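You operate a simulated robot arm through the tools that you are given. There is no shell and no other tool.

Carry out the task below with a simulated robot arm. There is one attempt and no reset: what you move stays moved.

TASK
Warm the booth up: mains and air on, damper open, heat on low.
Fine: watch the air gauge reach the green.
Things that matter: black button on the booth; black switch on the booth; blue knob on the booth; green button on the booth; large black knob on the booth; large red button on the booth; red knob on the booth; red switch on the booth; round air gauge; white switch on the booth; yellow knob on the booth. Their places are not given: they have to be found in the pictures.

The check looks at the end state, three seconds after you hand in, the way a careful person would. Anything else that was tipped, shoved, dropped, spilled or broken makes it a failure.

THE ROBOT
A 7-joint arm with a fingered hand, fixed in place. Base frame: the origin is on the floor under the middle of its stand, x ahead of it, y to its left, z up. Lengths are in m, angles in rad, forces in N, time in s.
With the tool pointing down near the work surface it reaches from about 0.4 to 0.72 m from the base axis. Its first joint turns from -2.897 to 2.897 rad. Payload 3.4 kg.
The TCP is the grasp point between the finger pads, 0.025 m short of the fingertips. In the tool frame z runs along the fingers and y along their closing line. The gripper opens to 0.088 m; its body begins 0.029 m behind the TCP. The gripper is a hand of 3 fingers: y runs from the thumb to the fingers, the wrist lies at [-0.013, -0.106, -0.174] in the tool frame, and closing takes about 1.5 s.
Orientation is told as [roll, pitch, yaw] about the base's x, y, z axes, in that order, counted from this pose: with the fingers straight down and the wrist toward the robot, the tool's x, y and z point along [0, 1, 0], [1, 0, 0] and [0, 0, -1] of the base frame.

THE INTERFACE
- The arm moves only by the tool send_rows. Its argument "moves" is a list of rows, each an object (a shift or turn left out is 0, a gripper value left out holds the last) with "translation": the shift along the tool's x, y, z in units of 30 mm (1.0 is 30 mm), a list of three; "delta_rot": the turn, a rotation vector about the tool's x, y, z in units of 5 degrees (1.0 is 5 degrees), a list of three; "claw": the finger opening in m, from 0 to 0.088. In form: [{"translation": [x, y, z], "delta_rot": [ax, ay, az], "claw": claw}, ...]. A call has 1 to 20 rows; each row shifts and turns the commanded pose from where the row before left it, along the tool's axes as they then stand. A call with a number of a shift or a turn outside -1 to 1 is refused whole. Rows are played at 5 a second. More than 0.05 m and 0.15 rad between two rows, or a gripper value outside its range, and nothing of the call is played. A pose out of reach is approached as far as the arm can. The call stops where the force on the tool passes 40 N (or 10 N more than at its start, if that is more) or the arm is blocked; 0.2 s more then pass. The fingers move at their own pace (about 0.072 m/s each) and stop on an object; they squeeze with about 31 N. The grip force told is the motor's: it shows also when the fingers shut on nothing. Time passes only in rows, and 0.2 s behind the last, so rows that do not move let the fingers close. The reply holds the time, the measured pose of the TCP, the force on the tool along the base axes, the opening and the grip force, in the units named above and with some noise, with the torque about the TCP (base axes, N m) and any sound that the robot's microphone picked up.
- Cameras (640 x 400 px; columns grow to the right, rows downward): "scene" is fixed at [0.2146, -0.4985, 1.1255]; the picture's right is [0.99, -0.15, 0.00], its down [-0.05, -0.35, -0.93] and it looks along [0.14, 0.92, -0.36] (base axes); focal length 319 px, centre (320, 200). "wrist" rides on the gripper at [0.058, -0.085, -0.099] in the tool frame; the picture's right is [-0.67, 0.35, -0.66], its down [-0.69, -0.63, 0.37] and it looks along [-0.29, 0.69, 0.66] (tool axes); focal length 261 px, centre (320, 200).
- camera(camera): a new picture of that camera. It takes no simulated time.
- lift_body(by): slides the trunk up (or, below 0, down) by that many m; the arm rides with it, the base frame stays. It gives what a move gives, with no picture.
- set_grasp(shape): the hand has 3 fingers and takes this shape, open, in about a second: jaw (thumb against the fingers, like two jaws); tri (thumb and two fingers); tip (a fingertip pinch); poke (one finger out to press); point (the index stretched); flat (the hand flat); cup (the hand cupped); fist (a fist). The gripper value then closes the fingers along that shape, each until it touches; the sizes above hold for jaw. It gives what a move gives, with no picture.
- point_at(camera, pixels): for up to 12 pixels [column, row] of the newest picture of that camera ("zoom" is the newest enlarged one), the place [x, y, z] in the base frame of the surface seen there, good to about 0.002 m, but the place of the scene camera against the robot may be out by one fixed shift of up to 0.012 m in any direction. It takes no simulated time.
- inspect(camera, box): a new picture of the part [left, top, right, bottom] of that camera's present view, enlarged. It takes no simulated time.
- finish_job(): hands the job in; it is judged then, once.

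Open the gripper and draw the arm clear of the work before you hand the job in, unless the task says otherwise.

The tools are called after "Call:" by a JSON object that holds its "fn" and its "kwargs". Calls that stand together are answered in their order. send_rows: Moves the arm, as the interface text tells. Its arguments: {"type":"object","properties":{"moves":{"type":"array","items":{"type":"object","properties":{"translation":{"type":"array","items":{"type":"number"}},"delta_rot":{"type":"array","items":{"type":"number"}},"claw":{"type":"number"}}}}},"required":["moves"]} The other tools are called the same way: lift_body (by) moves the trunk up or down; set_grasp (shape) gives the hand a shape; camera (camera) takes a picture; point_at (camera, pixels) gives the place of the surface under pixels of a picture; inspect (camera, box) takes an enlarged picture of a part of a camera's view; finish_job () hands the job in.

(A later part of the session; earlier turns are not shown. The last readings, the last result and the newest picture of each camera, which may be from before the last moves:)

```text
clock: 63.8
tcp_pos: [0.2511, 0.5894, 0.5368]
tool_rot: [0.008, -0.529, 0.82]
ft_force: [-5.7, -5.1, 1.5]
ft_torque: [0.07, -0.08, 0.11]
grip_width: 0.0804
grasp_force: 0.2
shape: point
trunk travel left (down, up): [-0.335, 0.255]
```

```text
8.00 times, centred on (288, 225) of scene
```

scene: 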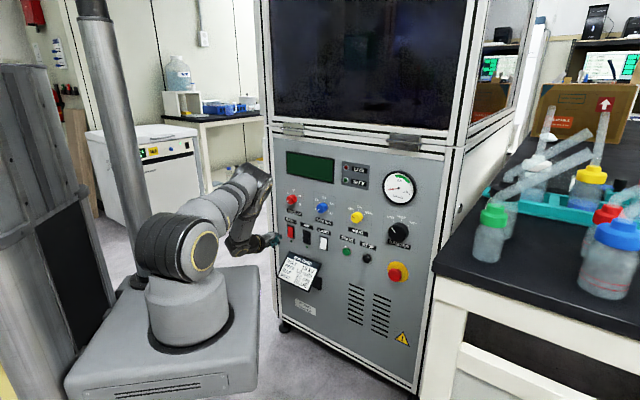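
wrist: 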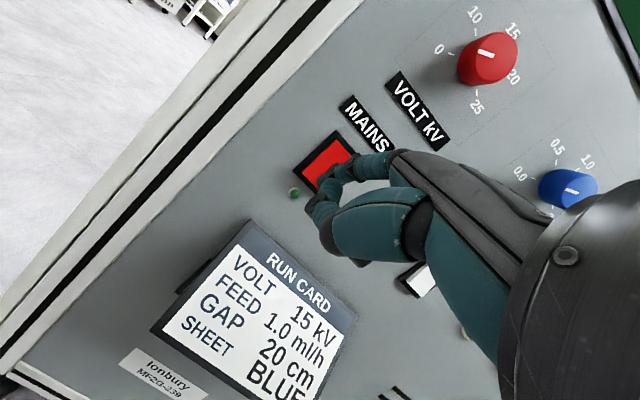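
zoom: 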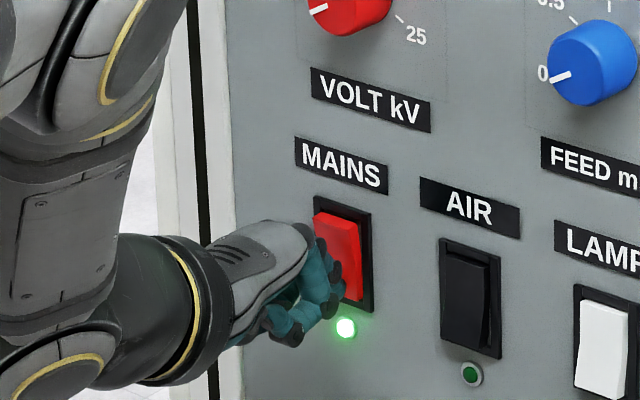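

MAINS is on: its lamp at zoom (345,327) is lit green and the rocker has tipped over. I'll back off 4 cm, move 8.3 cm right to AIR, and check the alignment.

Call:
{"fn": "send_rows", "kwargs": {"moves": [{"translation": [0.02, -0.5, -0.29]}, {"translation": [0.02, -0.69, -0.4]}, {"translation": [-0.92, -0.03, -0.016]}, {"translation": [-0.92, -0.03, -0.016]}, {"translation": [-0.92, -0.03, -0.016]}, {}]}}

Call:
{"fn": "inspect", "kwargs": {"camera": "scene", "box": [256, 190, 336, 260]}}

Call:
{"fn": "camera", "kwargs": {"camera": "wrist"}}

```text
clock: 65.2
tcp_pos: [0.2804, 0.5031, 0.5375]
tool_rot: [0.007, -0.529, 0.819]
ft_force: [0.8, -0.9, -0.3]
ft_torque: [0.0, -0.01, 0.02]
grip_width: 0.0804
grasp_force: 0.0
shape: point
trunk travel left (down, up): [-0.335, 0.255]
```

```text
5.71 times, centred on (296, 225) of scene
```

zoom: 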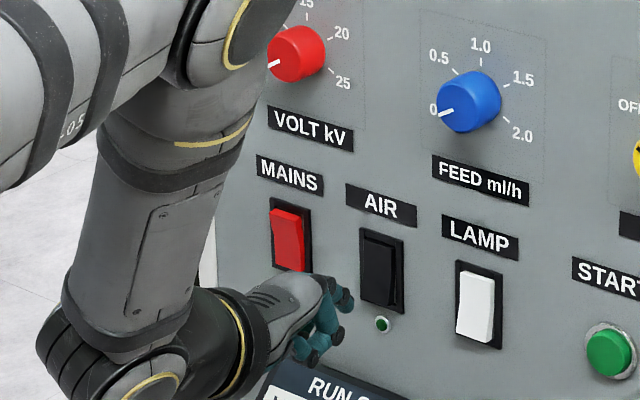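

```text
taken
```

wrist: 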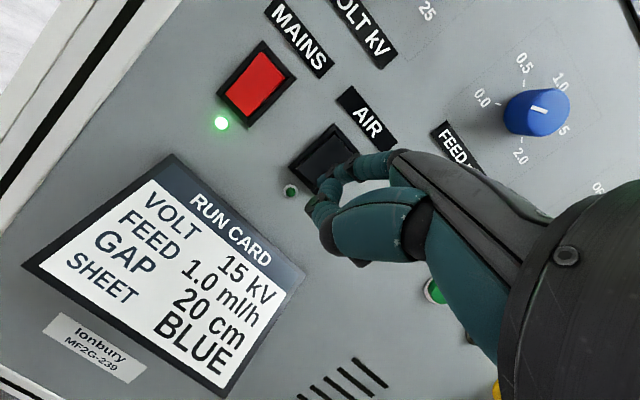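

The finger is lined up with AIR's lower half (black rocker at (323,158) in the wrist view), TCP n≈0.554. I'll advance and press the same way as for MAINS.

Call:
{"fn": "send_rows", "kwargs": {"moves": [{"translation": [-0.01, 0.433, 0.25]}, {"translation": [-0.01, 0.346, 0.2]}, {"translation": [-0.006, 0.13, 0.075]}, {"translation": [-0.005, 0.13, 0.075]}, {"translation": [-0.005, 0.13, 0.075]}]}}

Call:
{"fn": "inspect", "kwargs": {"camera": "scene", "box": [256, 190, 336, 260]}}

```text
clock: 66.4
tcp_pos: [0.3091, 0.5325, 0.536]
tool_rot: [0.009, -0.528, 0.818]
ft_force: [-4.8, -4.1, -0.8]
ft_torque: [-0.01, -0.06, 0.11]
grip_width: 0.0804
grasp_force: 0.0
shape: point
trunk travel left (down, up): [-0.335, 0.255]
```

```text
5.71 times, centred on (296, 225) of scene
```

zoom: 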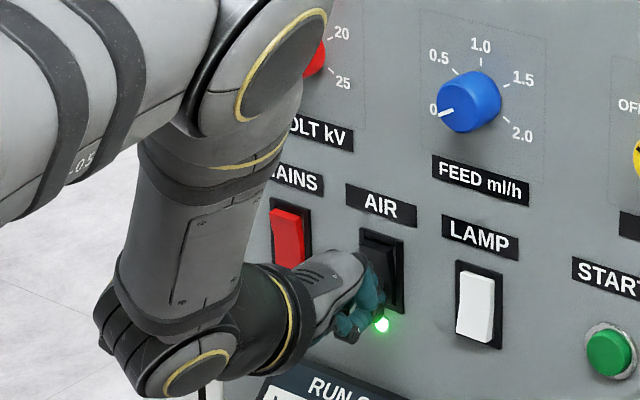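

AIR is on too: its lamp at zoom (382,325) is lit. I'll back off 9 cm, raise the hand, and look at the whole panel and gauge.

Call:
{"fn": "send_rows", "kwargs": {"moves": [{"translation": [0.02, -0.5, -0.29]}, {"translation": [0.03, -0.86, -0.5]}, {"translation": [0.03, -0.86, -0.5]}, {"translation": [0, 0.2, -1]}, {"translation": [0, 0.5, -0.866]}, {"translation": [0, 0.5, -0.866]}, {"translation": [0, 0.5, -0.866]}, {"translation": [0, 0.5, -0.866]}, {}]}}

Call:
{"fn": "camera", "kwargs": {"camera": "scene"}}

Call:
{"fn": "inspect", "kwargs": {"camera": "scene", "box": [330, 150, 450, 250]}}

```text
clock: 68.4
tcp_pos: [0.2494, 0.4686, 0.6855]
tool_rot: [0.01, -0.53, 0.819]
ft_force: [-0.2, -0.2, 0.6]
ft_torque: [-0.01, -0.02, 0.02]
grip_width: 0.0805
grasp_force: 0.0
shape: point
trunk travel left (down, up): [-0.335, 0.255]
```

```text
taken
```

scene: 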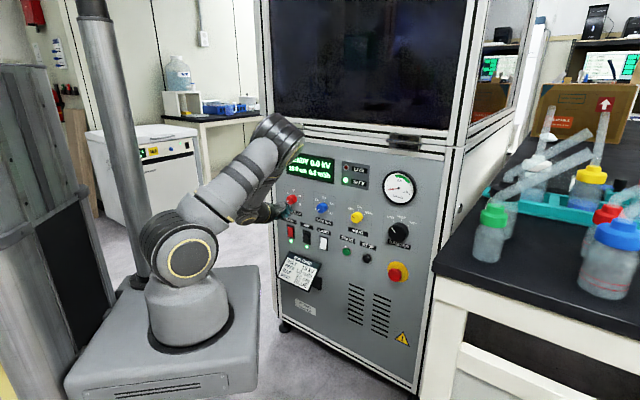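

```text
4.00 times, centred on (390, 200) of scene
```

zoom: 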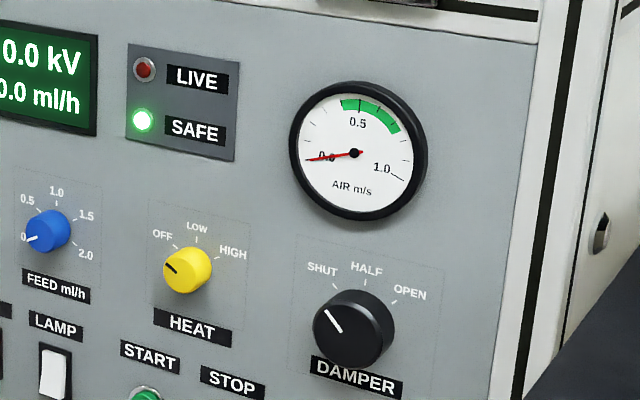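

Display and SAFE lamp are on; the gauge still reads 0.0 as the damper is shut. I'll measure the ticks, knob faces and pointers of DAMPER and HEAT, plus gauge rim and bench edge for clearance.

Call:
{"fn": "point_at", "kwargs": {"camera": "zoom", "pixels": [[335, 286], [366, 281], [394, 302], [349, 326], [326, 311], [341, 331], [178, 246], [197, 240], [221, 256], [185, 269], [166, 264], [175, 271]]}}

Call:
{"fn": "point_at", "kwargs": {"camera": "scene", "pixels": [[399, 206], [399, 171], [380, 188], [417, 190], [440, 268], [460, 255], [450, 240], [500, 290], [438, 200], [405, 140], [396, 270], [452, 215]]}}

```text
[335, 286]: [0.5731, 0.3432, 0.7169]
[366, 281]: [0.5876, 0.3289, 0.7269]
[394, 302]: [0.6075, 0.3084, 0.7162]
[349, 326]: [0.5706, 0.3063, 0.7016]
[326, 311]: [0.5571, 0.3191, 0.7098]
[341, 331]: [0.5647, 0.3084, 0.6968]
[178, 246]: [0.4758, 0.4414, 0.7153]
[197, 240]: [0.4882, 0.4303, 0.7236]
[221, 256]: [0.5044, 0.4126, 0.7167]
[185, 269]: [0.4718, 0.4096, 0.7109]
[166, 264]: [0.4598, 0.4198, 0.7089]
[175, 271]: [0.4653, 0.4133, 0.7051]
```

```text
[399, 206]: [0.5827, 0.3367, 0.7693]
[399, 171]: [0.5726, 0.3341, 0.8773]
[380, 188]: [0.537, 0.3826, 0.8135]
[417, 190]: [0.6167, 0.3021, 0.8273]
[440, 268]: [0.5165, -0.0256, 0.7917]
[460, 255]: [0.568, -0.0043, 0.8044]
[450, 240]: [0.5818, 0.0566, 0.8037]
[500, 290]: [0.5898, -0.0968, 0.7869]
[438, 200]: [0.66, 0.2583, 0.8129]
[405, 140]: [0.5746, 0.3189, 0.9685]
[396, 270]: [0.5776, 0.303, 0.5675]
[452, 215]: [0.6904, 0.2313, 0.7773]
```

The scene points give damper ticks at ±45° about u≈0.187, z≈0.695, and heat about u≈0.045. The bench edge lies to the right, so I'll keep the wrist on the left. Back in the jaw shape, I'll pitch the hand to horizontal while raising it.

Call:
{"fn": "set_grasp", "kwargs": {"shape": "jaw"}}

Call:
{"fn": "send_rows", "kwargs": {"moves": [{"translation": [0, 0.3, -0.43], "delta_rot": [-1, 0, 0]}, {"translation": [0, 0.33, -0.4], "delta_rot": [-1, 0, 0]}, {"translation": [0, 0.36, -0.37], "delta_rot": [-1, 0, 0]}, {"translation": [0, 0.38, -0.35], "delta_rot": [-1, 0, 0]}, {"translation": [0, 0.41, -0.3], "delta_rot": [-1, 0, 0]}, {"translation": [0, 0.43, -0.26], "delta_rot": [-1, 0, 0]}, {"translation": [0, 0.45, -0.22], "delta_rot": [-1, 0, 0]}, {"translation": [0, 0.47, -0.17], "delta_rot": [-1, 0, 0]}, {"translation": [0, 0.48, -0.13], "delta_rot": [-1, 0, 0]}, {"translation": [0, 0.49, -0.09], "delta_rot": [-1, 0, 0]}, {"translation": [0, 0.5, -0.04], "delta_rot": [-1, 0, 0]}, {"translation": [0, 0.5, 0], "delta_rot": [-0.93, 0, 0]}]}}

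Call:
{"fn": "camera", "kwargs": {"camera": "scene"}}

```text
clock: 69.3
tcp_pos: [0.2502, 0.469, 0.6844]
tool_rot: [0.008, -0.528, 0.818]
ft_force: [0.3, 0.1, 0.1]
ft_torque: [0.02, 0.0, -0.01]
grip_width: 0.0876
grasp_force: 0.0
shape: jaw
trunk travel left (down, up): [-0.335, 0.255]
```

```text
clock: 71.9
tcp_pos: [0.2607, 0.4765, 0.8676]
tool_rot: [1.709, -1.565, -0.887]
ft_force: [0.3, 0.6, 0.5]
ft_torque: [-0.02, -0.01, 0.01]
grip_width: 0.0878
grasp_force: 0.1
shape: jaw
trunk travel left (down, up): [-0.335, 0.255]
```

```text
taken
```

scene: 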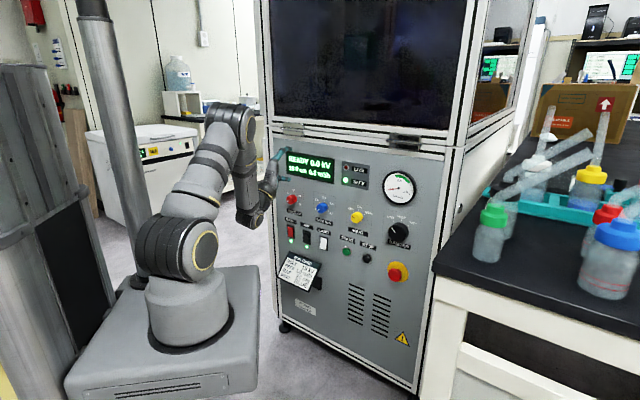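

The hand now points horizontally at the panel (yaw 47°). I'll correct the yaw to 45°, then roll it +90° about its axis so the wrist goes to the left side, watching for limits.

Call:
{"fn": "send_rows", "kwargs": {"moves": [{"delta_rot": [0, -0.42, 0]}, {"delta_rot": [0, 0, 1]}, {"delta_rot": [0, 0, 1]}, {"delta_rot": [0, 0, 1]}, {"delta_rot": [0, 0, 1]}, {"delta_rot": [0, 0, 1]}, {"delta_rot": [0, 0, 1]}, {"delta_rot": [0, 0, 1]}, {"delta_rot": [0, 0, 1]}, {"delta_rot": [0, 0, 1]}, {"delta_rot": [0, 0, 1]}, {"delta_rot": [0, 0, 1]}, {"delta_rot": [0, 0, 1]}, {}]}}

Call:
{"fn": "camera", "kwargs": {"camera": "scene"}}

```text
clock: 74.9
tcp_pos: [0.2739, 0.5157, 0.9092]
tool_rot: [1.56, -0.518, -0.783]
ft_force: [0.4, 0.7, -0.5]
ft_torque: [0.01, 0.01, 0.0]
grip_width: 0.0876
grasp_force: 0.1
shape: jaw
out of reach, approached as far as the arm can: row 7, 8, 9, 10, 11, 12, 13
trunk travel left (down, up): [-0.335, 0.255]
```

```text
taken
```

scene: 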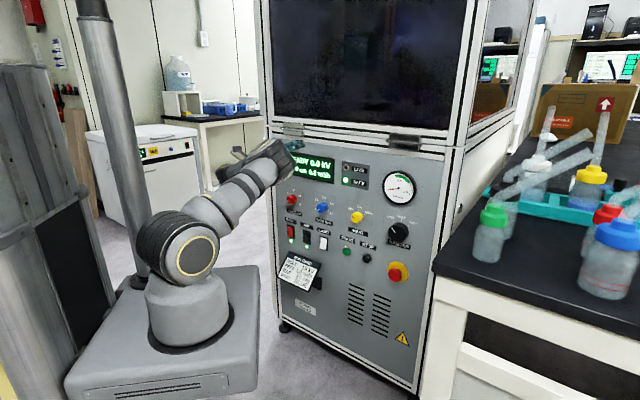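

The roll reached 60° but the wrist bend hit its limit this far left, so the hand drifted up and forward (TCP n≈0.558, z 0.909) without touching. I'll move back, right and down, where the wrist needs less bend.

Call:
{"fn": "send_rows", "kwargs": {"moves": [{"translation": [-0.4, 0.3, -0.8]}, {"translation": [-0.7, 0.56, -0.6]}, {"translation": [-0.7, 0.56, -0.3]}, {"translation": [-0.8, 0.5, 0]}]}}

Call:
{"fn": "camera", "kwargs": {"camera": "scene"}}

```text
clock: 75.9
tcp_pos: [0.3113, 0.4615, 0.9342]
tool_rot: [1.558, -0.519, -0.783]
ft_force: [-0.6, 0.1, 0.4]
ft_torque: [0.0, 0.02, 0.01]
grip_width: 0.0879
grasp_force: 0.0
shape: jaw
out of reach, approached as far as the arm can: row 1, 2, 3, 4
trunk travel left (down, up): [-0.335, 0.255]
```

```text
taken
```

scene: 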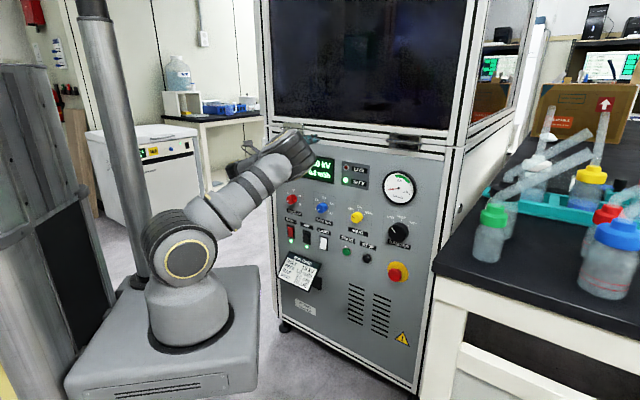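

The wrist bend is the limiting thing, and it relaxes if the wrist is high relative to the shoulder. I'll lower the trunk by 0.30 m; the hand is at n≈0.546, so it passes in front of the controls with about 5 cm clearance.

Call:
{"fn": "send_rows", "kwargs": {"moves": [{"translation": [0, 0, -1]}]}}

Call:
{"fn": "lift_body", "kwargs": {"by": -0.2}}

Call:
{"fn": "camera", "kwargs": {"camera": "scene"}}

```text
clock: 76.3
tcp_pos: [0.3059, 0.4543, 0.9397]
tool_rot: [1.568, -0.516, -0.781]
ft_force: [-0.2, 0.1, -0.9]
ft_torque: [0.02, 0.0, -0.03]
grip_width: 0.0877
grasp_force: 0.0
shape: jaw
out of reach, approached as far as the arm can: row 1
trunk travel left (down, up): [-0.335, 0.255]
```

```text
clock: 78.5
tcp_pos: [0.3072, 0.456, 0.7393]
tool_rot: [1.567, -0.516, -0.779]
ft_force: [-0.4, 0.3, -0.3]
ft_torque: [0.0, -0.01, 0.01]
grip_width: 0.0875
grasp_force: 0.1
shape: jaw
trunk travel left (down, up): [-0.135, 0.455]
```

```text
taken
```

scene: 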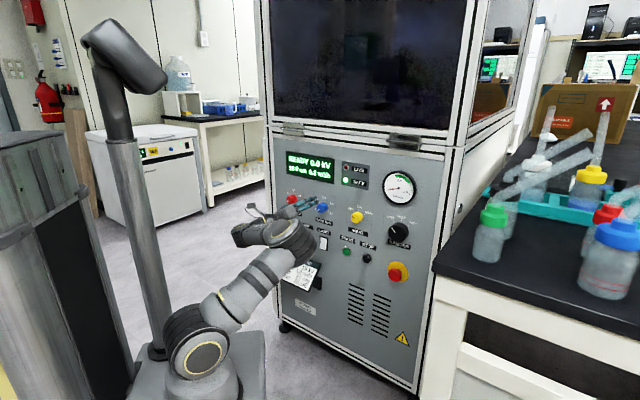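

The elbow now leans right, at (290,240), with the wrist left of it at (245,235). I'll raise the hand by 0.12 m to flatten the forearm and see if the limit warning goes away.

Call:
{"fn": "send_rows", "kwargs": {"moves": [{"translation": [0.87, 0.5, 0]}, {"translation": [0.87, 0.5, 0]}, {"translation": [0.87, 0.5, 0]}, {"translation": [0.87, 0.5, 0]}]}}

Call:
{"fn": "camera", "kwargs": {"camera": "scene"}}

```text
clock: 79.5
tcp_pos: [0.308, 0.4545, 0.8614]
tool_rot: [1.568, -0.517, -0.779]
ft_force: [0.6, 0.2, -0.8]
ft_torque: [-0.01, -0.02, 0.0]
grip_width: 0.0879
grasp_force: 0.0
shape: jaw
trunk travel left (down, up): [-0.135, 0.455]
```

```text
taken
```

scene: 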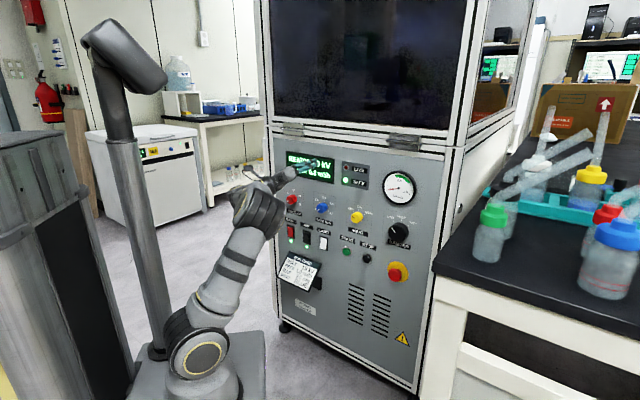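

No more reach warning. I'll move right along the panel by 0.12 m at this height (z 0.86, fingertips about 8 cm off the panel).

Call:
{"fn": "send_rows", "kwargs": {"moves": [{"translation": [-0.5, 0.87, 0]}, {"translation": [-0.5, 0.87, 0]}, {"translation": [-0.5, 0.87, 0]}, {"translation": [-0.5, 0.87, 0]}]}}

Call:
{"fn": "camera", "kwargs": {"camera": "scene"}}

```text
clock: 80.5
tcp_pos: [0.3922, 0.3666, 0.8634]
tool_rot: [1.569, -0.515, -0.78]
ft_force: [-0.4, 0.4, -0.1]
ft_torque: [0.01, -0.05, 0.03]
grip_width: 0.0874
grasp_force: 0.0
shape: jaw
trunk travel left (down, up): [-0.135, 0.455]
```

```text
taken
```

scene: 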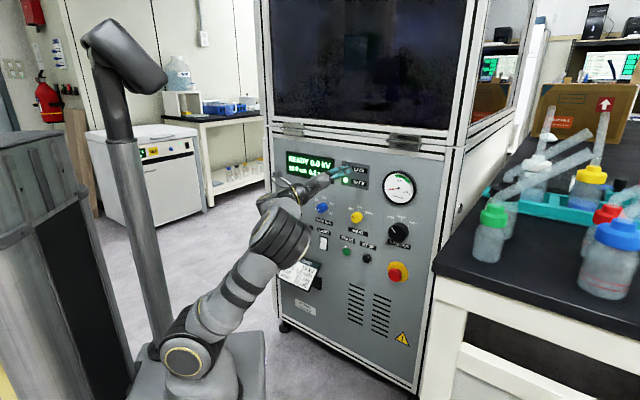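

The hand is free at u≈0.018, n≈0.537, z 0.863. I'll lower the trunk the rest of the way, which brings the hand down to the knob row height with the wrist above the shoulder.

Call:
{"fn": "lift_body", "kwargs": {"by": -0.13}}

Call:
{"fn": "camera", "kwargs": {"camera": "wrist"}}

Call:
{"fn": "camera", "kwargs": {"camera": "scene"}}

```text
clock: 82.0
tcp_pos: [0.3924, 0.3674, 0.732]
tool_rot: [1.568, -0.516, -0.779]
ft_force: [0.8, 0.9, 0.6]
ft_torque: [0.03, -0.01, 0.01]
grip_width: 0.0878
grasp_force: 0.0
shape: jaw
trunk travel left (down, up): [-0.005, 0.585]
```

```text
taken
```

wrist: 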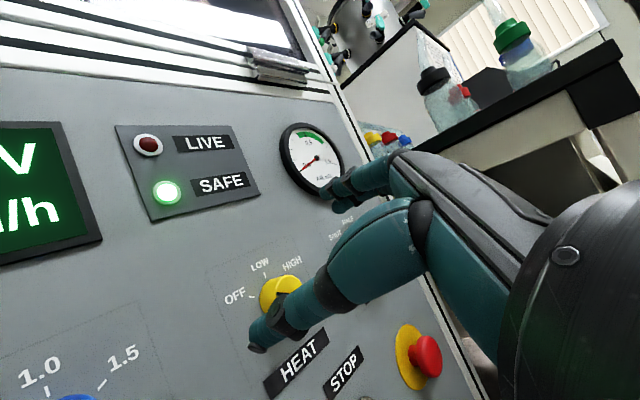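

```text
taken
```

scene: 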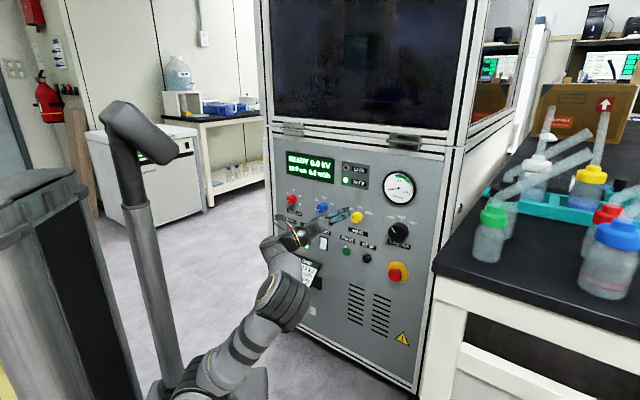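

The hand faces the HEAT knob at close standoff, with no limit warning. Since air should flow before heat, I'll do the damper first: move right by about 0.165 m at this distance and slightly down.

Call:
{"fn": "send_rows", "kwargs": {"moves": [{"translation": [-0.5, 0.87, 0]}, {"translation": [-0.5, 0.87, 0]}, {"translation": [-0.5, 0.87, 0]}, {"translation": [-0.7, 0.75, 0]}, {"translation": [-0.7, 0.75, 0]}, {"translation": [-0.6, 0.8, 0]}]}}

Call:
{"fn": "camera", "kwargs": {"camera": "wrist"}}

Call:
{"fn": "camera", "kwargs": {"camera": "scene"}}

```text
clock: 83.4
tcp_pos: [0.5127, 0.24, 0.7285]
tool_rot: [1.556, -0.514, -0.778]
ft_force: [0.1, 0.5, 0.6]
ft_torque: [0.01, 0.04, 0.04]
grip_width: 0.0879
grasp_force: 0.0
shape: jaw
out of reach, approached as far as the arm can: row 6
trunk travel left (down, up): [-0.005, 0.585]
```

```text
taken
```

wrist: 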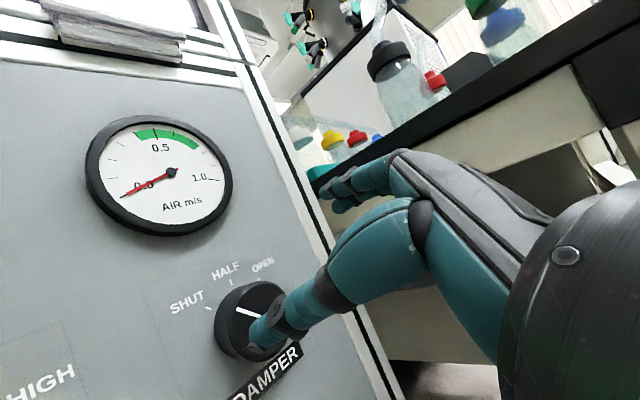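

```text
taken
```

scene: 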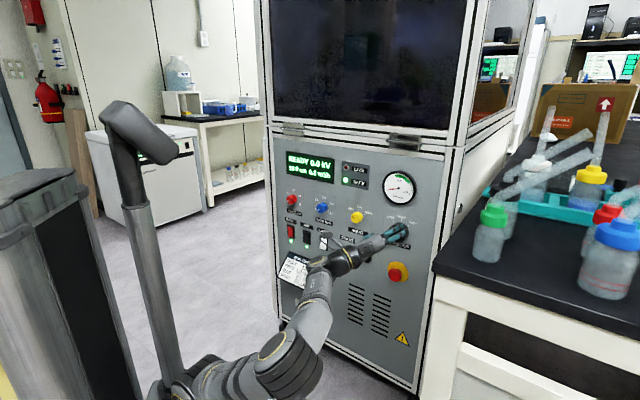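

The hand faces the damper, but the elbow has dropped low to the right, at (290,360), and there is a limit again. I'll reset the posture: back off, then tip the fingers straight down about the panel's horizontal axis.

Call:
{"fn": "send_rows", "kwargs": {"moves": [{"translation": [0, 0, -1]}, {"translation": [0, 0, -1]}, {"delta_rot": [0.495, -0.869, 0]}, {"delta_rot": [0.495, -0.869, 0]}, {"delta_rot": [0.495, -0.869, 0]}, {"delta_rot": [0.495, -0.869, 0]}, {"delta_rot": [0.495, -0.869, 0]}, {"delta_rot": [0.495, -0.869, 0]}, {"delta_rot": [0.495, -0.869, 0]}, {"delta_rot": [0.495, -0.869, 0]}, {"delta_rot": [0.495, -0.869, 0]}]}}

Call:
{"fn": "camera", "kwargs": {"camera": "scene"}}

```text
clock: 85.8
tcp_pos: [0.4704, 0.2009, 0.7284]
tool_rot: [0.712, -0.354, -0.399]
ft_force: [-0.5, 0.1, 0.9]
ft_torque: [0.03, -0.02, 0.0]
grip_width: 0.0876
grasp_force: 0.1
shape: jaw
trunk travel left (down, up): [-0.005, 0.585]
```

```text
taken
```

scene: 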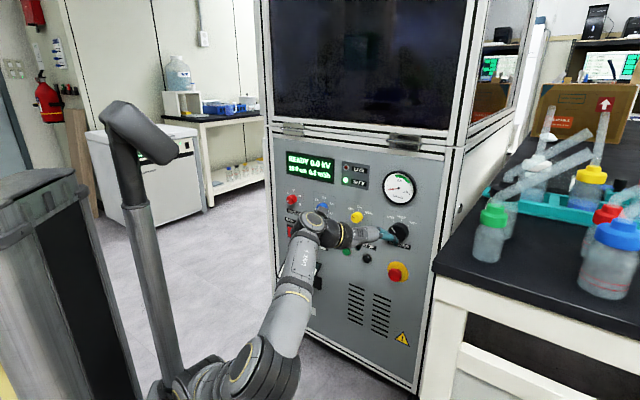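

Halfway tipped, no warnings. I'll complete the tipping to straight down.

Call:
{"fn": "send_rows", "kwargs": {"moves": [{"delta_rot": [0.495, -0.869, 0]}, {"delta_rot": [0.495, -0.869, 0]}, {"delta_rot": [0.495, -0.869, 0]}, {"delta_rot": [0.495, -0.869, 0]}, {"delta_rot": [0.495, -0.869, 0]}, {"delta_rot": [0.495, -0.869, 0]}, {"delta_rot": [0.495, -0.869, 0]}, {"delta_rot": [0.495, -0.869, 0]}, {"delta_rot": [0.495, -0.869, 0]}]}}

Call:
{"fn": "camera", "kwargs": {"camera": "scene"}}

```text
clock: 87.8
tcp_pos: [0.4695, 0.2005, 0.7287]
tool_rot: [0.0, 0.003, -0.262]
ft_force: [-1.2, -0.4, -0.1]
ft_torque: [-0.02, -0.02, 0.0]
grip_width: 0.0876
grasp_force: 0.0
shape: jaw
trunk travel left (down, up): [-0.005, 0.585]
```

```text
taken
```

scene: 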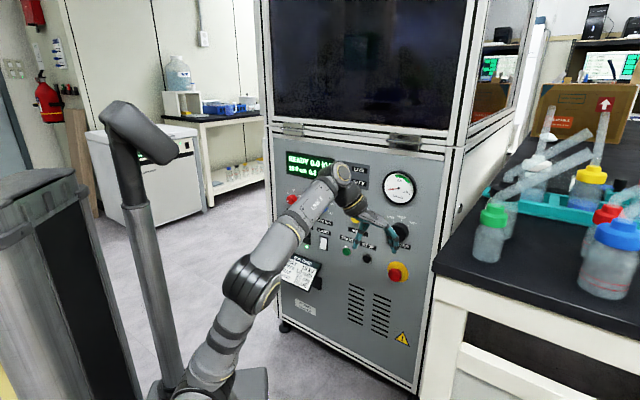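

The fingers are straight down with yaw -15°, arm rather stretched, elbow low at (255,285). I'll move the hand left with fixed yaw, which earlier pulled the elbow left and up, and see how it reacts.

Call:
{"fn": "send_rows", "kwargs": {"moves": [{"translation": [0.5, -0.866, 0]}, {"translation": [0.5, -0.866, 0]}, {"translation": [0.5, -0.866, 0]}, {"translation": [0.5, -0.866, 0]}, {"translation": [0.5, -0.866, 0]}, {"translation": [0.5, -0.866, 0]}]}}

Call:
{"fn": "camera", "kwargs": {"camera": "scene"}}

```text
clock: 89.2
tcp_pos: [0.3415, 0.3273, 0.7319]
tool_rot: [0.0, 0.002, -0.263]
ft_force: [-0.2, -0.2, 0.1]
ft_torque: [0.0, 0.0, -0.01]
grip_width: 0.0875
grasp_force: 0.1
shape: jaw
trunk travel left (down, up): [-0.005, 0.585]
```

```text
taken
```

scene: 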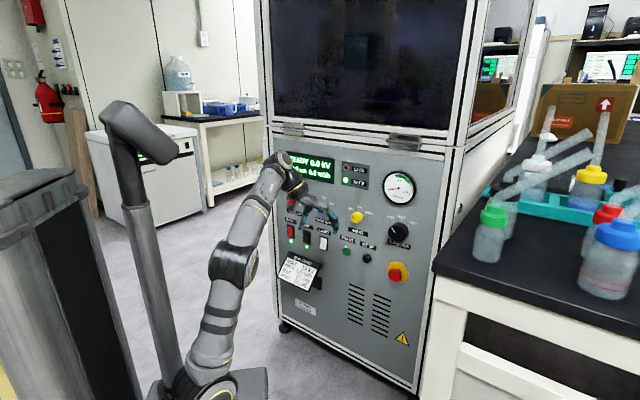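

The elbow came up at (230,265). I'll measure shoulder, elbow and wrist positions to see which way the elbow is bent.

Call:
{"fn": "point_at", "kwargs": {"camera": "scene", "pixels": [[205, 385], [230, 265], [222, 300], [255, 205], [275, 165], [285, 158], [210, 340], [300, 180], [325, 212]]}}

Call:
{"fn": "inspect", "kwargs": {"camera": "scene", "box": [130, 140, 370, 400]}}

```text
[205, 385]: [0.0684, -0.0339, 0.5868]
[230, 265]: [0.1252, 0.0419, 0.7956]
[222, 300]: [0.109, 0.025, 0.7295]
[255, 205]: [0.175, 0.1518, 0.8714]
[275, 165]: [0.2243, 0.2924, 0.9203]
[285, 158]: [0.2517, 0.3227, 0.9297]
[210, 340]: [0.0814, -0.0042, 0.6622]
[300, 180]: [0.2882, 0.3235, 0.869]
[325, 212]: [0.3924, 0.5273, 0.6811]
```

```text
1.54 times, centred on (250, 270) of scene
```

zoom: 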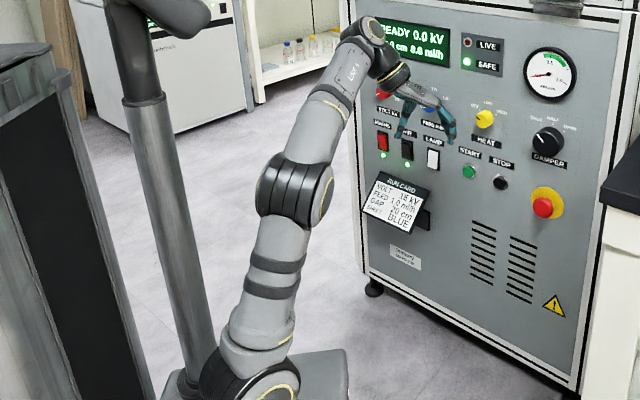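

The elbow is now near natural (about 20° right of straight up). I'll swing right by 24° on an arc about the base axis with the yaw following, which keeps this posture, then turn the yaw back in place.

Call:
{"fn": "send_rows", "kwargs": {"moves": [{"translation": [-0.36, 0.67, 0], "delta_rot": [0, 0, 0.6]}, {"translation": [-0.36, 0.67, 0], "delta_rot": [0, 0, 0.6]}, {"translation": [-0.36, 0.67, 0], "delta_rot": [0, 0, 0.6]}, {"translation": [-0.36, 0.67, 0], "delta_rot": [0, 0, 0.6]}, {"translation": [-0.36, 0.67, 0], "delta_rot": [0, 0, 0.6]}, {"translation": [-0.36, 0.67, 0], "delta_rot": [0, 0, 0.6]}, {"translation": [-0.36, 0.67, 0], "delta_rot": [0, 0, 0.6]}, {"translation": [-0.36, 0.67, 0], "delta_rot": [0, 0, 0.6]}, {}]}}

Call:
{"fn": "camera", "kwargs": {"camera": "scene"}}

```text
clock: 91.2
tcp_pos: [0.4507, 0.1811, 0.7264]
tool_rot: [-0.001, 0.003, -0.684]
ft_force: [0.9, 0.0, 0.0]
ft_torque: [0.01, -0.03, 0.01]
grip_width: 0.0876
grasp_force: 0.0
shape: jaw
trunk travel left (down, up): [-0.005, 0.585]
```

```text
taken
```

scene: 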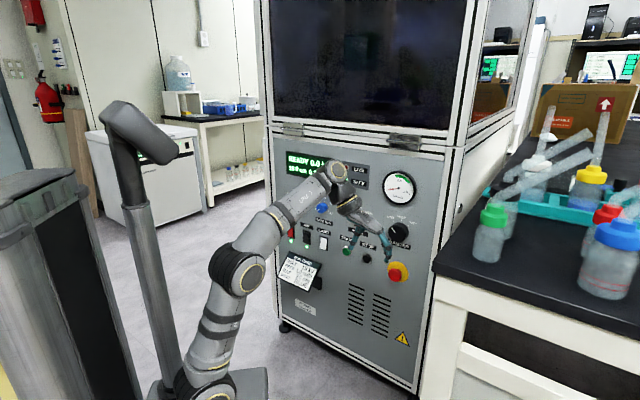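

The posture carried over well, elbow up at (240,272). I'll turn the yaw in place from -39° to -10°.

Call:
{"fn": "send_rows", "kwargs": {"moves": [{"delta_rot": [0, 0, -1]}, {"delta_rot": [0, 0, -1]}, {"delta_rot": [0, 0, -1]}, {"delta_rot": [0, 0, -1]}, {"delta_rot": [0, 0, -1]}, {"delta_rot": [0, 0, -0.8]}, {}]}}

Call:
{"fn": "camera", "kwargs": {"camera": "scene"}}

```text
clock: 92.8
tcp_pos: [0.4508, 0.1822, 0.7296]
tool_rot: [0.001, 0.004, -0.177]
ft_force: [-0.4, -0.2, -0.3]
ft_torque: [0.0, 0.0, 0.01]
grip_width: 0.0879
grasp_force: 0.1
shape: jaw
trunk travel left (down, up): [-0.005, 0.585]
```

```text
taken
```

scene: 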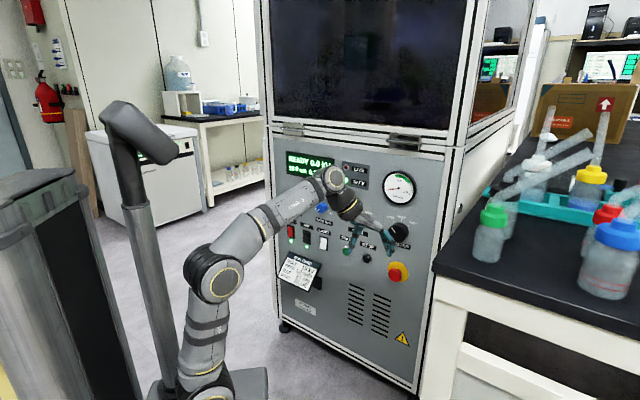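

The elbow is nicely up. I'll go 8 cm forward toward the damper (u≈0.19), then tip the hand up to point at the panel, checking halfway.

Call:
{"fn": "send_rows", "kwargs": {"moves": [{"translation": [0.75, 0.53, 0]}, {"translation": [0.75, 0.53, 0]}, {"translation": [0.75, 0.53, 0]}, {"delta_rot": [-0.573, 0.82, 0]}, {"delta_rot": [-0.573, 0.82, 0]}, {"delta_rot": [-0.573, 0.82, 0]}, {"delta_rot": [-0.573, 0.82, 0]}, {"delta_rot": [-0.573, 0.82, 0]}, {"delta_rot": [-0.573, 0.82, 0]}, {"delta_rot": [-0.573, 0.82, 0]}, {"delta_rot": [-0.573, 0.82, 0]}, {"delta_rot": [-0.573, 0.82, 0]}]}}

Call:
{"fn": "camera", "kwargs": {"camera": "scene"}}

```text
clock: 95.4
tcp_pos: [0.5074, 0.2408, 0.7292]
tool_rot: [0.687, -0.415, -0.327]
ft_force: [-0.2, 0.4, 0.4]
ft_torque: [-0.02, 0.01, 0.03]
grip_width: 0.0877
grasp_force: 0.0
shape: jaw
trunk travel left (down, up): [-0.005, 0.585]
```

```text
taken
```

scene: 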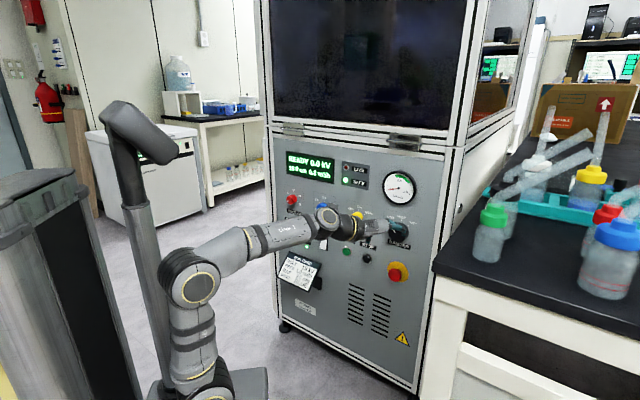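

Halfway the posture looks very good, with the elbow up at (190,275). I'll check the elbow's distance to the mast before the second half.

Call:
{"fn": "point_at", "kwargs": {"camera": "scene", "pixels": [[195, 285], [165, 285], [150, 290], [205, 385], [328, 222], [190, 320], [160, 260], [145, 240]]}}

Call:
{"fn": "inspect", "kwargs": {"camera": "scene", "box": [100, 180, 420, 400]}}

```text
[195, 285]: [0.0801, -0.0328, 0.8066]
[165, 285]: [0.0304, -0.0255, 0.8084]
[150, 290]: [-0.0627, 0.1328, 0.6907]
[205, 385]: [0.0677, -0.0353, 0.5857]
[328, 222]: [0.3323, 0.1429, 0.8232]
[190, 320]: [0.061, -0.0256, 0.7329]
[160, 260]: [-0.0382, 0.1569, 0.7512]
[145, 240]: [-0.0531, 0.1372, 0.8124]
```

```text
1.82 times, centred on (260, 290) of scene
```

zoom: 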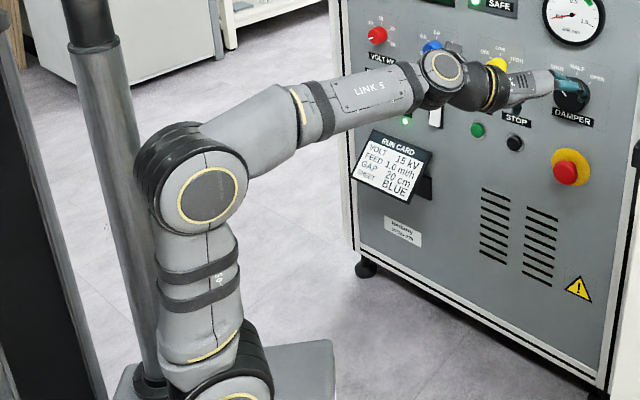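

The elbow is right above the shoulder with about 8 cm to the mast. I'll complete the tipping so the hand points at the panel.

Call:
{"fn": "send_rows", "kwargs": {"moves": [{"delta_rot": [-0.573, 0.82, 0]}, {"delta_rot": [-0.573, 0.82, 0]}, {"delta_rot": [-0.573, 0.82, 0]}, {"delta_rot": [-0.573, 0.82, 0]}, {"delta_rot": [-0.573, 0.82, 0]}, {"delta_rot": [-0.573, 0.82, 0]}, {"delta_rot": [-0.573, 0.82, 0]}, {"delta_rot": [-0.573, 0.82, 0]}, {"delta_rot": [-0.573, 0.82, 0]}, {}]}}

Call:
{"fn": "camera", "kwargs": {"camera": "scene"}}

Call:
{"fn": "camera", "kwargs": {"camera": "wrist"}}

```text
clock: 97.6
tcp_pos: [0.4939, 0.2287, 0.772]
tool_rot: [1.569, -0.606, -0.783]
ft_force: [0.3, -0.4, -0.7]
ft_torque: [0.01, 0.0, 0.04]
grip_width: 0.0879
grasp_force: 0.1
shape: jaw
out of reach, approached as far as the arm can: row 4, 5, 6
trunk travel left (down, up): [-0.005, 0.585]
```

```text
taken
```

scene: 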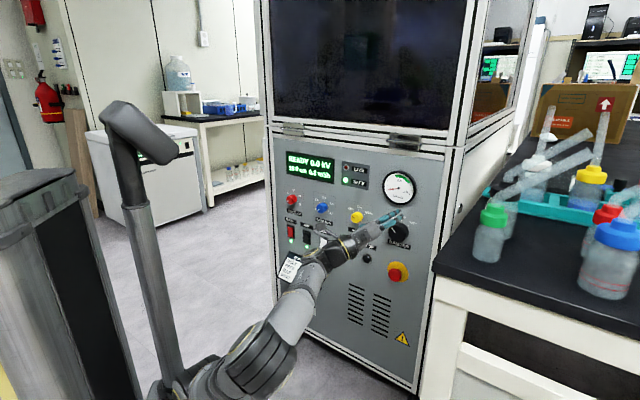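

```text
taken
```

wrist: 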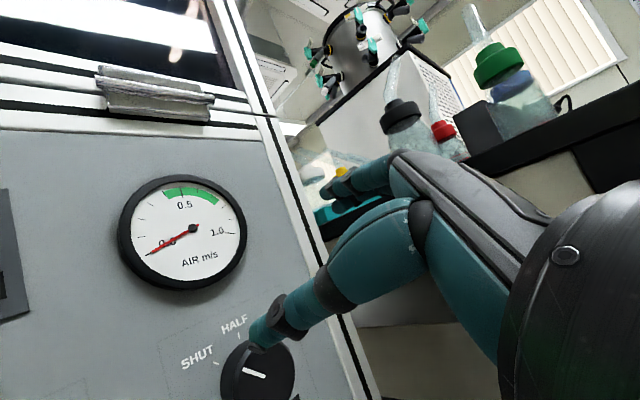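

The hand faces the panel, but the elbow again swung low to the right: at this roll (55°) the forearm-roll joint is at its limit. A roll near 85–90° keeps it well inside. I'll tip the hand down again and redo this with the better roll.

Call:
{"fn": "send_rows", "kwargs": {"moves": [{"translation": [0, 0, -1]}, {"delta_rot": [0.574, -0.819, 0]}, {"delta_rot": [0.574, -0.819, 0]}, {"delta_rot": [0.574, -0.819, 0]}, {"delta_rot": [0.574, -0.819, 0]}, {"delta_rot": [0.574, -0.819, 0]}, {"delta_rot": [0.574, -0.819, 0]}, {"delta_rot": [0.574, -0.819, 0]}, {"delta_rot": [0.574, -0.819, 0]}, {"delta_rot": [0.574, -0.819, 0]}]}}

Call:
{"fn": "send_rows", "kwargs": {"moves": [{"delta_rot": [0.574, -0.819, 0]}, {"delta_rot": [0.574, -0.819, 0]}, {"delta_rot": [0.574, -0.819, 0]}, {"delta_rot": [0.574, -0.819, 0]}, {"delta_rot": [0.574, -0.819, 0]}, {"delta_rot": [0.574, -0.819, 0]}, {"delta_rot": [0.574, -0.819, 0]}, {"delta_rot": [0.574, -0.819, 0]}, {"delta_rot": [0.574, -0.819, 0]}]}}

Call:
{"fn": "camera", "kwargs": {"camera": "scene"}}

```text
clock: 99.8
tcp_pos: [0.4724, 0.2063, 0.7726]
tool_rot: [0.685, -0.413, -0.322]
ft_force: [-0.5, -0.3, -0.5]
ft_torque: [0.04, -0.02, 0.02]
grip_width: 0.0875
grasp_force: 0.1
shape: jaw
trunk travel left (down, up): [-0.005, 0.585]
```

```text
clock: 101.8
tcp_pos: [0.4722, 0.206, 0.772]
tool_rot: [0.002, 0.008, -0.174]
ft_force: [0.4, -0.8, 0.1]
ft_torque: [0.01, 0.03, -0.01]
grip_width: 0.0876
grasp_force: 0.1
shape: jaw
trunk travel left (down, up): [-0.005, 0.585]
```

```text
taken
```

scene: 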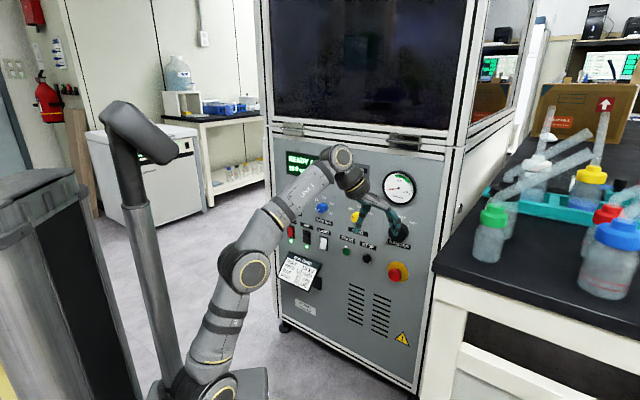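

The elbow is back up at (245,270). I'll repeat the left shift with fixed yaw and slightly down, then arc right, which ends with yaw about -35°.

Call:
{"fn": "send_rows", "kwargs": {"moves": [{"translation": [0.573, -0.82, 0.2]}, {"translation": [0.573, -0.82, 0.2]}, {"translation": [0.573, -0.82, 0.2]}, {"translation": [0.573, -0.82, 0.2]}, {"translation": [0.573, -0.82, 0.2]}, {"translation": [0.573, -0.82, 0.2]}]}}

Call:
{"fn": "camera", "kwargs": {"camera": "scene"}}

```text
clock: 103.2
tcp_pos: [0.3443, 0.331, 0.7383]
tool_rot: [0.002, 0.004, -0.175]
ft_force: [-0.2, 0.8, 0.3]
ft_torque: [0.01, 0.0, 0.0]
grip_width: 0.088
grasp_force: 0.1
shape: jaw
trunk travel left (down, up): [-0.005, 0.585]
```

```text
taken
```

scene: 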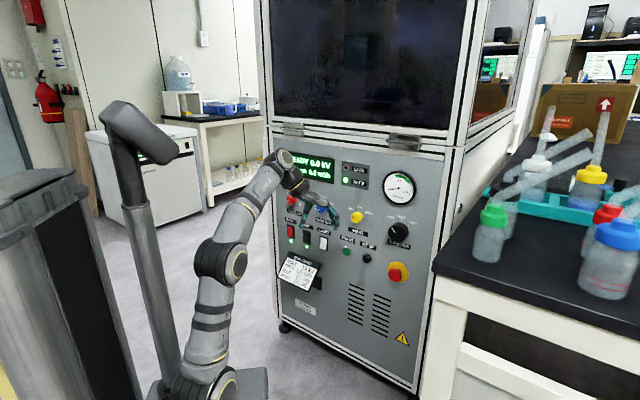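

The elbow is natural at (220,262). Now I'll arc right by 24° with the yaw following.

Call:
{"fn": "send_rows", "kwargs": {"moves": [{"translation": [-0.42, 0.65, 0], "delta_rot": [0, 0, 0.6]}, {"translation": [-0.42, 0.65, 0], "delta_rot": [0, 0, 0.6]}, {"translation": [-0.42, 0.65, 0], "delta_rot": [0, 0, 0.6]}, {"translation": [-0.42, 0.65, 0], "delta_rot": [0, 0, 0.6]}, {"translation": [-0.42, 0.65, 0], "delta_rot": [0, 0, 0.6]}, {"translation": [-0.42, 0.65, 0], "delta_rot": [0, 0, 0.6]}, {"translation": [-0.42, 0.65, 0], "delta_rot": [0, 0, 0.6]}, {"translation": [-0.42, 0.65, 0], "delta_rot": [0, 0, 0.6]}, {}]}}

Call:
{"fn": "camera", "kwargs": {"camera": "scene"}}

```text
clock: 105.2
tcp_pos: [0.4569, 0.1849, 0.7345]
tool_rot: [-0.001, 0.004, -0.594]
ft_force: [0.6, 0.4, -1.0]
ft_torque: [0.01, 0.03, 0.04]
grip_width: 0.0878
grasp_force: 0.2
shape: jaw
trunk travel left (down, up): [-0.005, 0.585]
```

```text
taken
```

scene: 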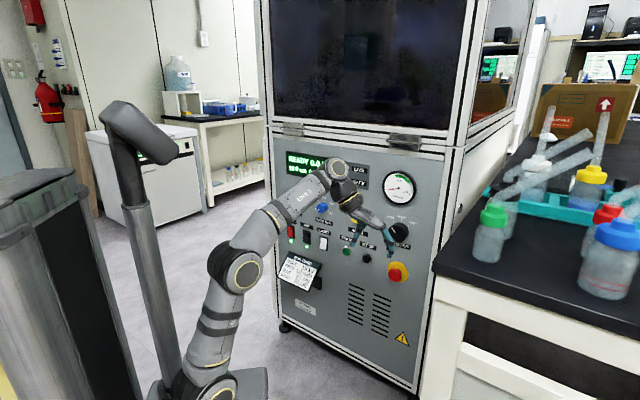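

The posture is kept, yaw is -34°, which gives a roll of about 79°. I'll move 7 cm forward and do the first half of the tip-up.

Call:
{"fn": "send_rows", "kwargs": {"moves": [{"translation": [0.87, 0.17, 0]}, {"translation": [0.87, 0.17, 0]}, {"translation": [0.7, 0.14, 0]}, {"delta_rot": [-0.191, 0.982, 0]}, {"delta_rot": [-0.191, 0.982, 0]}, {"delta_rot": [-0.191, 0.982, 0]}, {"delta_rot": [-0.191, 0.982, 0]}, {"delta_rot": [-0.191, 0.982, 0]}, {"delta_rot": [-0.191, 0.982, 0]}, {"delta_rot": [-0.191, 0.982, 0]}, {"delta_rot": [-0.191, 0.982, 0]}, {"delta_rot": [-0.191, 0.982, 0]}]}}

Call:
{"fn": "camera", "kwargs": {"camera": "scene"}}

```text
clock: 107.8
tcp_pos: [0.4938, 0.2278, 0.7286]
tool_rot: [0.776, -0.132, -0.648]
ft_force: [-0.2, -0.7, 0.6]
ft_torque: [-0.02, 0.0, 0.0]
grip_width: 0.0876
grasp_force: 0.1
shape: jaw
out of reach, approached as far as the arm can: row 3
trunk travel left (down, up): [-0.005, 0.585]
```

```text
taken
```

scene: 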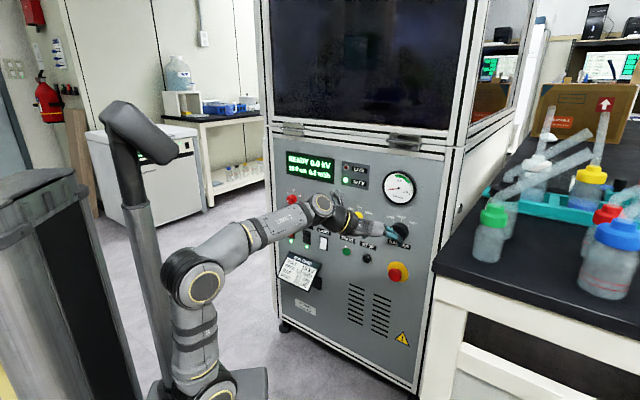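

Halfway with a natural elbow at (195,278). I'll finish the tip-up, with a slight forward creep.

Call:
{"fn": "send_rows", "kwargs": {"moves": [{"translation": [0.05, 0.01, 0.06], "delta_rot": [-0.191, 0.982, 0]}, {"translation": [0.05, 0.01, 0.06], "delta_rot": [-0.191, 0.982, 0]}, {"translation": [0.05, 0.01, 0.07], "delta_rot": [-0.191, 0.982, 0]}, {"translation": [0.04, 0.01, 0.08], "delta_rot": [-0.191, 0.982, 0]}, {"translation": [0.03, 0.01, 0.08], "delta_rot": [-0.191, 0.982, 0]}]}}

Call:
{"fn": "send_rows", "kwargs": {"moves": [{"translation": [0.02, 0, 0.09], "delta_rot": [-0.191, 0.982, 0]}, {"translation": [0.02, 0, 0.09], "delta_rot": [-0.191, 0.982, 0]}, {"translation": [0.01, 0, 0.09], "delta_rot": [-0.191, 0.982, 0]}, {"translation": [0, 0, 0.1], "delta_rot": [-0.191, 0.982, 0]}, {}]}}

Call:
{"fn": "camera", "kwargs": {"camera": "scene"}}

Call:
{"fn": "camera", "kwargs": {"camera": "wrist"}}

```text
clock: 109.0
tcp_pos: [0.5033, 0.2376, 0.7295]
tool_rot: [1.214, -0.176, -0.717]
ft_force: [-0.4, -0.9, 0.4]
ft_torque: [0.02, -0.01, 0.01]
grip_width: 0.0878
grasp_force: 0.0
shape: jaw
trunk travel left (down, up): [-0.005, 0.585]
```

```text
clock: 109.9
tcp_pos: [0.4219, 0.3402, 0.7527]
tool_rot: [1.562, 0.13, -0.393]
ft_force: [-0.5, -0.9, -0.5]
ft_torque: [0.01, -0.03, 0.04]
grip_width: 0.088
grasp_force: 0.0
shape: jaw
out of reach, approached as far as the arm can: row 1, 2, 3
trunk travel left (down, up): [-0.005, 0.585]
stopped in row 4: the arm was blocked; the commanded pose is now the measured one
```

```text
taken
```

scene: 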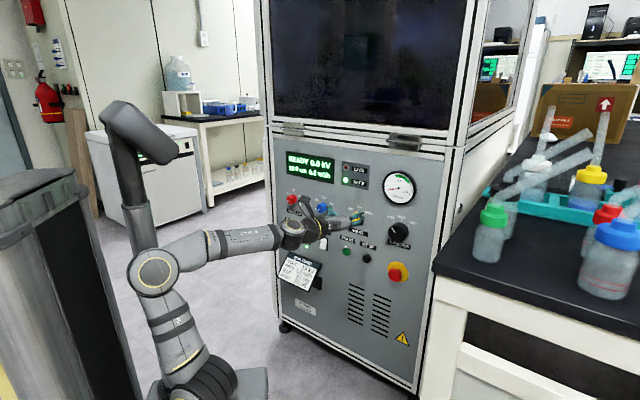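

```text
taken
```

wrist: 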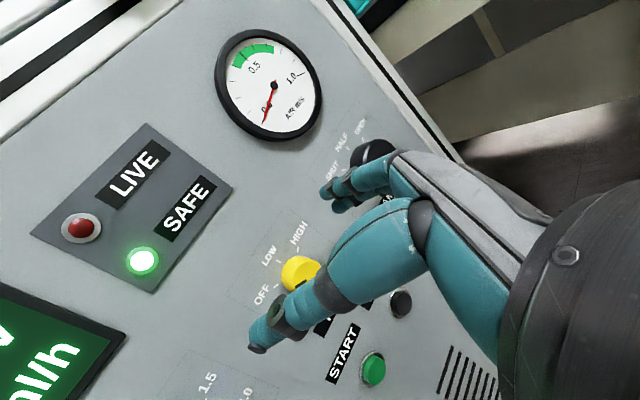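

At about 70° the wrist went nearly straight and the solver flung the elbow left, where it got blocked on the column; the hand touched nothing. I'll move right in small steps to free the elbow.

Call:
{"fn": "send_rows", "kwargs": {"moves": [{"translation": [0.06, 0.46, -0.19]}, {"translation": [0.06, 0.46, -0.19]}, {"translation": [0.06, 0.46, -0.19]}, {"translation": [0.06, 0.46, -0.19]}]}}

Call:
{"fn": "camera", "kwargs": {"camera": "scene"}}

```text
clock: 110.9
tcp_pos: [0.4645, 0.2977, 0.7532]
tool_rot: [1.558, 0.122, -0.397]
ft_force: [-1.2, 0.1, 0.3]
ft_torque: [-0.04, -0.01, -0.01]
grip_width: 0.0877
grasp_force: 0.1
shape: jaw
trunk travel left (down, up): [-0.005, 0.585]
```

```text
taken
```

scene: 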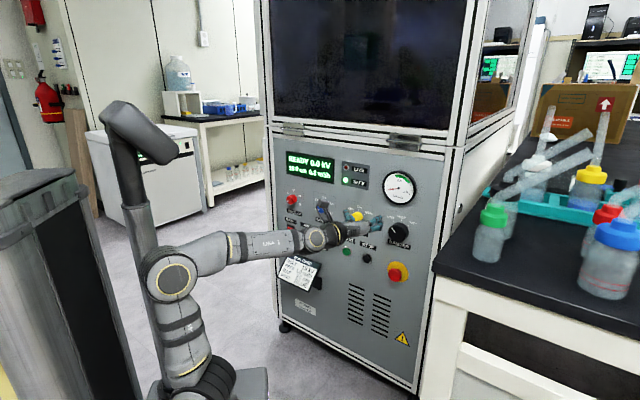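

The elbow is free at (170,275). I'll back off 5 cm from the panel and tip the fingers down again, so I can redo the tip-up with a larger sideways angle that keeps the wrist away from straight.

Call:
{"fn": "send_rows", "kwargs": {"moves": [{"translation": [-0.04, -0.31, -0.77]}, {"translation": [-0.04, -0.31, -0.77]}, {"delta_rot": [-0.13, -0.99, 0]}, {"delta_rot": [-0.13, -0.99, 0]}, {"delta_rot": [-0.13, -0.99, 0]}, {"delta_rot": [-0.13, -0.99, 0]}, {"delta_rot": [-0.13, -0.99, 0]}, {"delta_rot": [-0.13, -0.99, 0]}]}}

Call:
{"fn": "camera", "kwargs": {"camera": "scene"}}

```text
clock: 112.7
tcp_pos: [0.429, 0.2628, 0.7546]
tool_rot: [1.031, 0.106, -0.461]
ft_force: [-0.4, -0.5, 0.1]
ft_torque: [-0.03, -0.04, 0.01]
grip_width: 0.0878
grasp_force: 0.0
shape: jaw
trunk travel left (down, up): [-0.005, 0.585]
```

```text
taken
```

scene: 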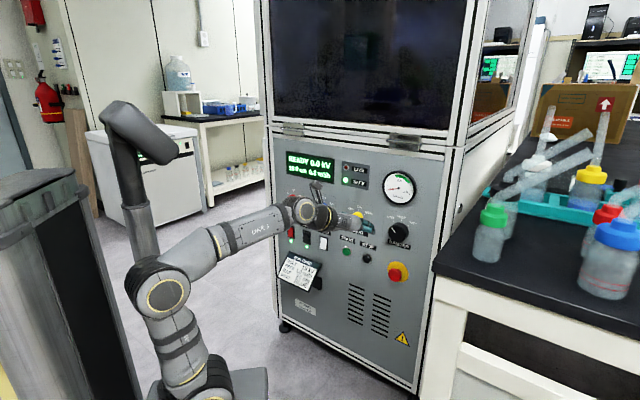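

No trouble so far, elbow at (165,285). I'll finish tipping down.

Call:
{"fn": "send_rows", "kwargs": {"moves": [{"delta_rot": [-0.13, -0.99, 0]}, {"delta_rot": [-0.13, -0.99, 0]}, {"delta_rot": [-0.13, -0.99, 0]}, {"delta_rot": [-0.13, -0.99, 0]}, {"delta_rot": [-0.13, -0.99, 0]}, {"delta_rot": [-0.13, -0.99, 0]}, {"delta_rot": [-0.13, -0.99, 0]}, {"delta_rot": [-0.13, -0.99, 0]}, {"delta_rot": [-0.13, -0.99, 0]}, {"delta_rot": [-0.13, -0.99, 0]}, {"delta_rot": [-0.13, -0.99, 0]}, {"delta_rot": [-0.13, -0.99, 0]}]}}

Call:
{"fn": "camera", "kwargs": {"camera": "scene"}}

```text
clock: 115.3
tcp_pos: [0.4296, 0.2608, 0.7556]
tool_rot: [-0.011, -0.009, -0.525]
ft_force: [0.4, 0.1, -0.7]
ft_torque: [0.0, -0.03, 0.02]
grip_width: 0.0879
grasp_force: 0.1
shape: jaw
trunk travel left (down, up): [-0.005, 0.585]
```

```text
taken
```

scene: 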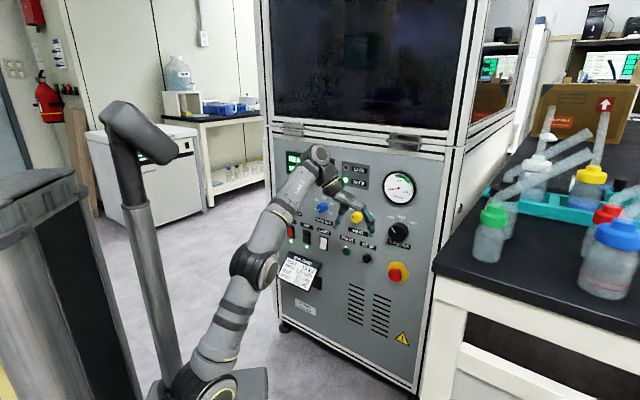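

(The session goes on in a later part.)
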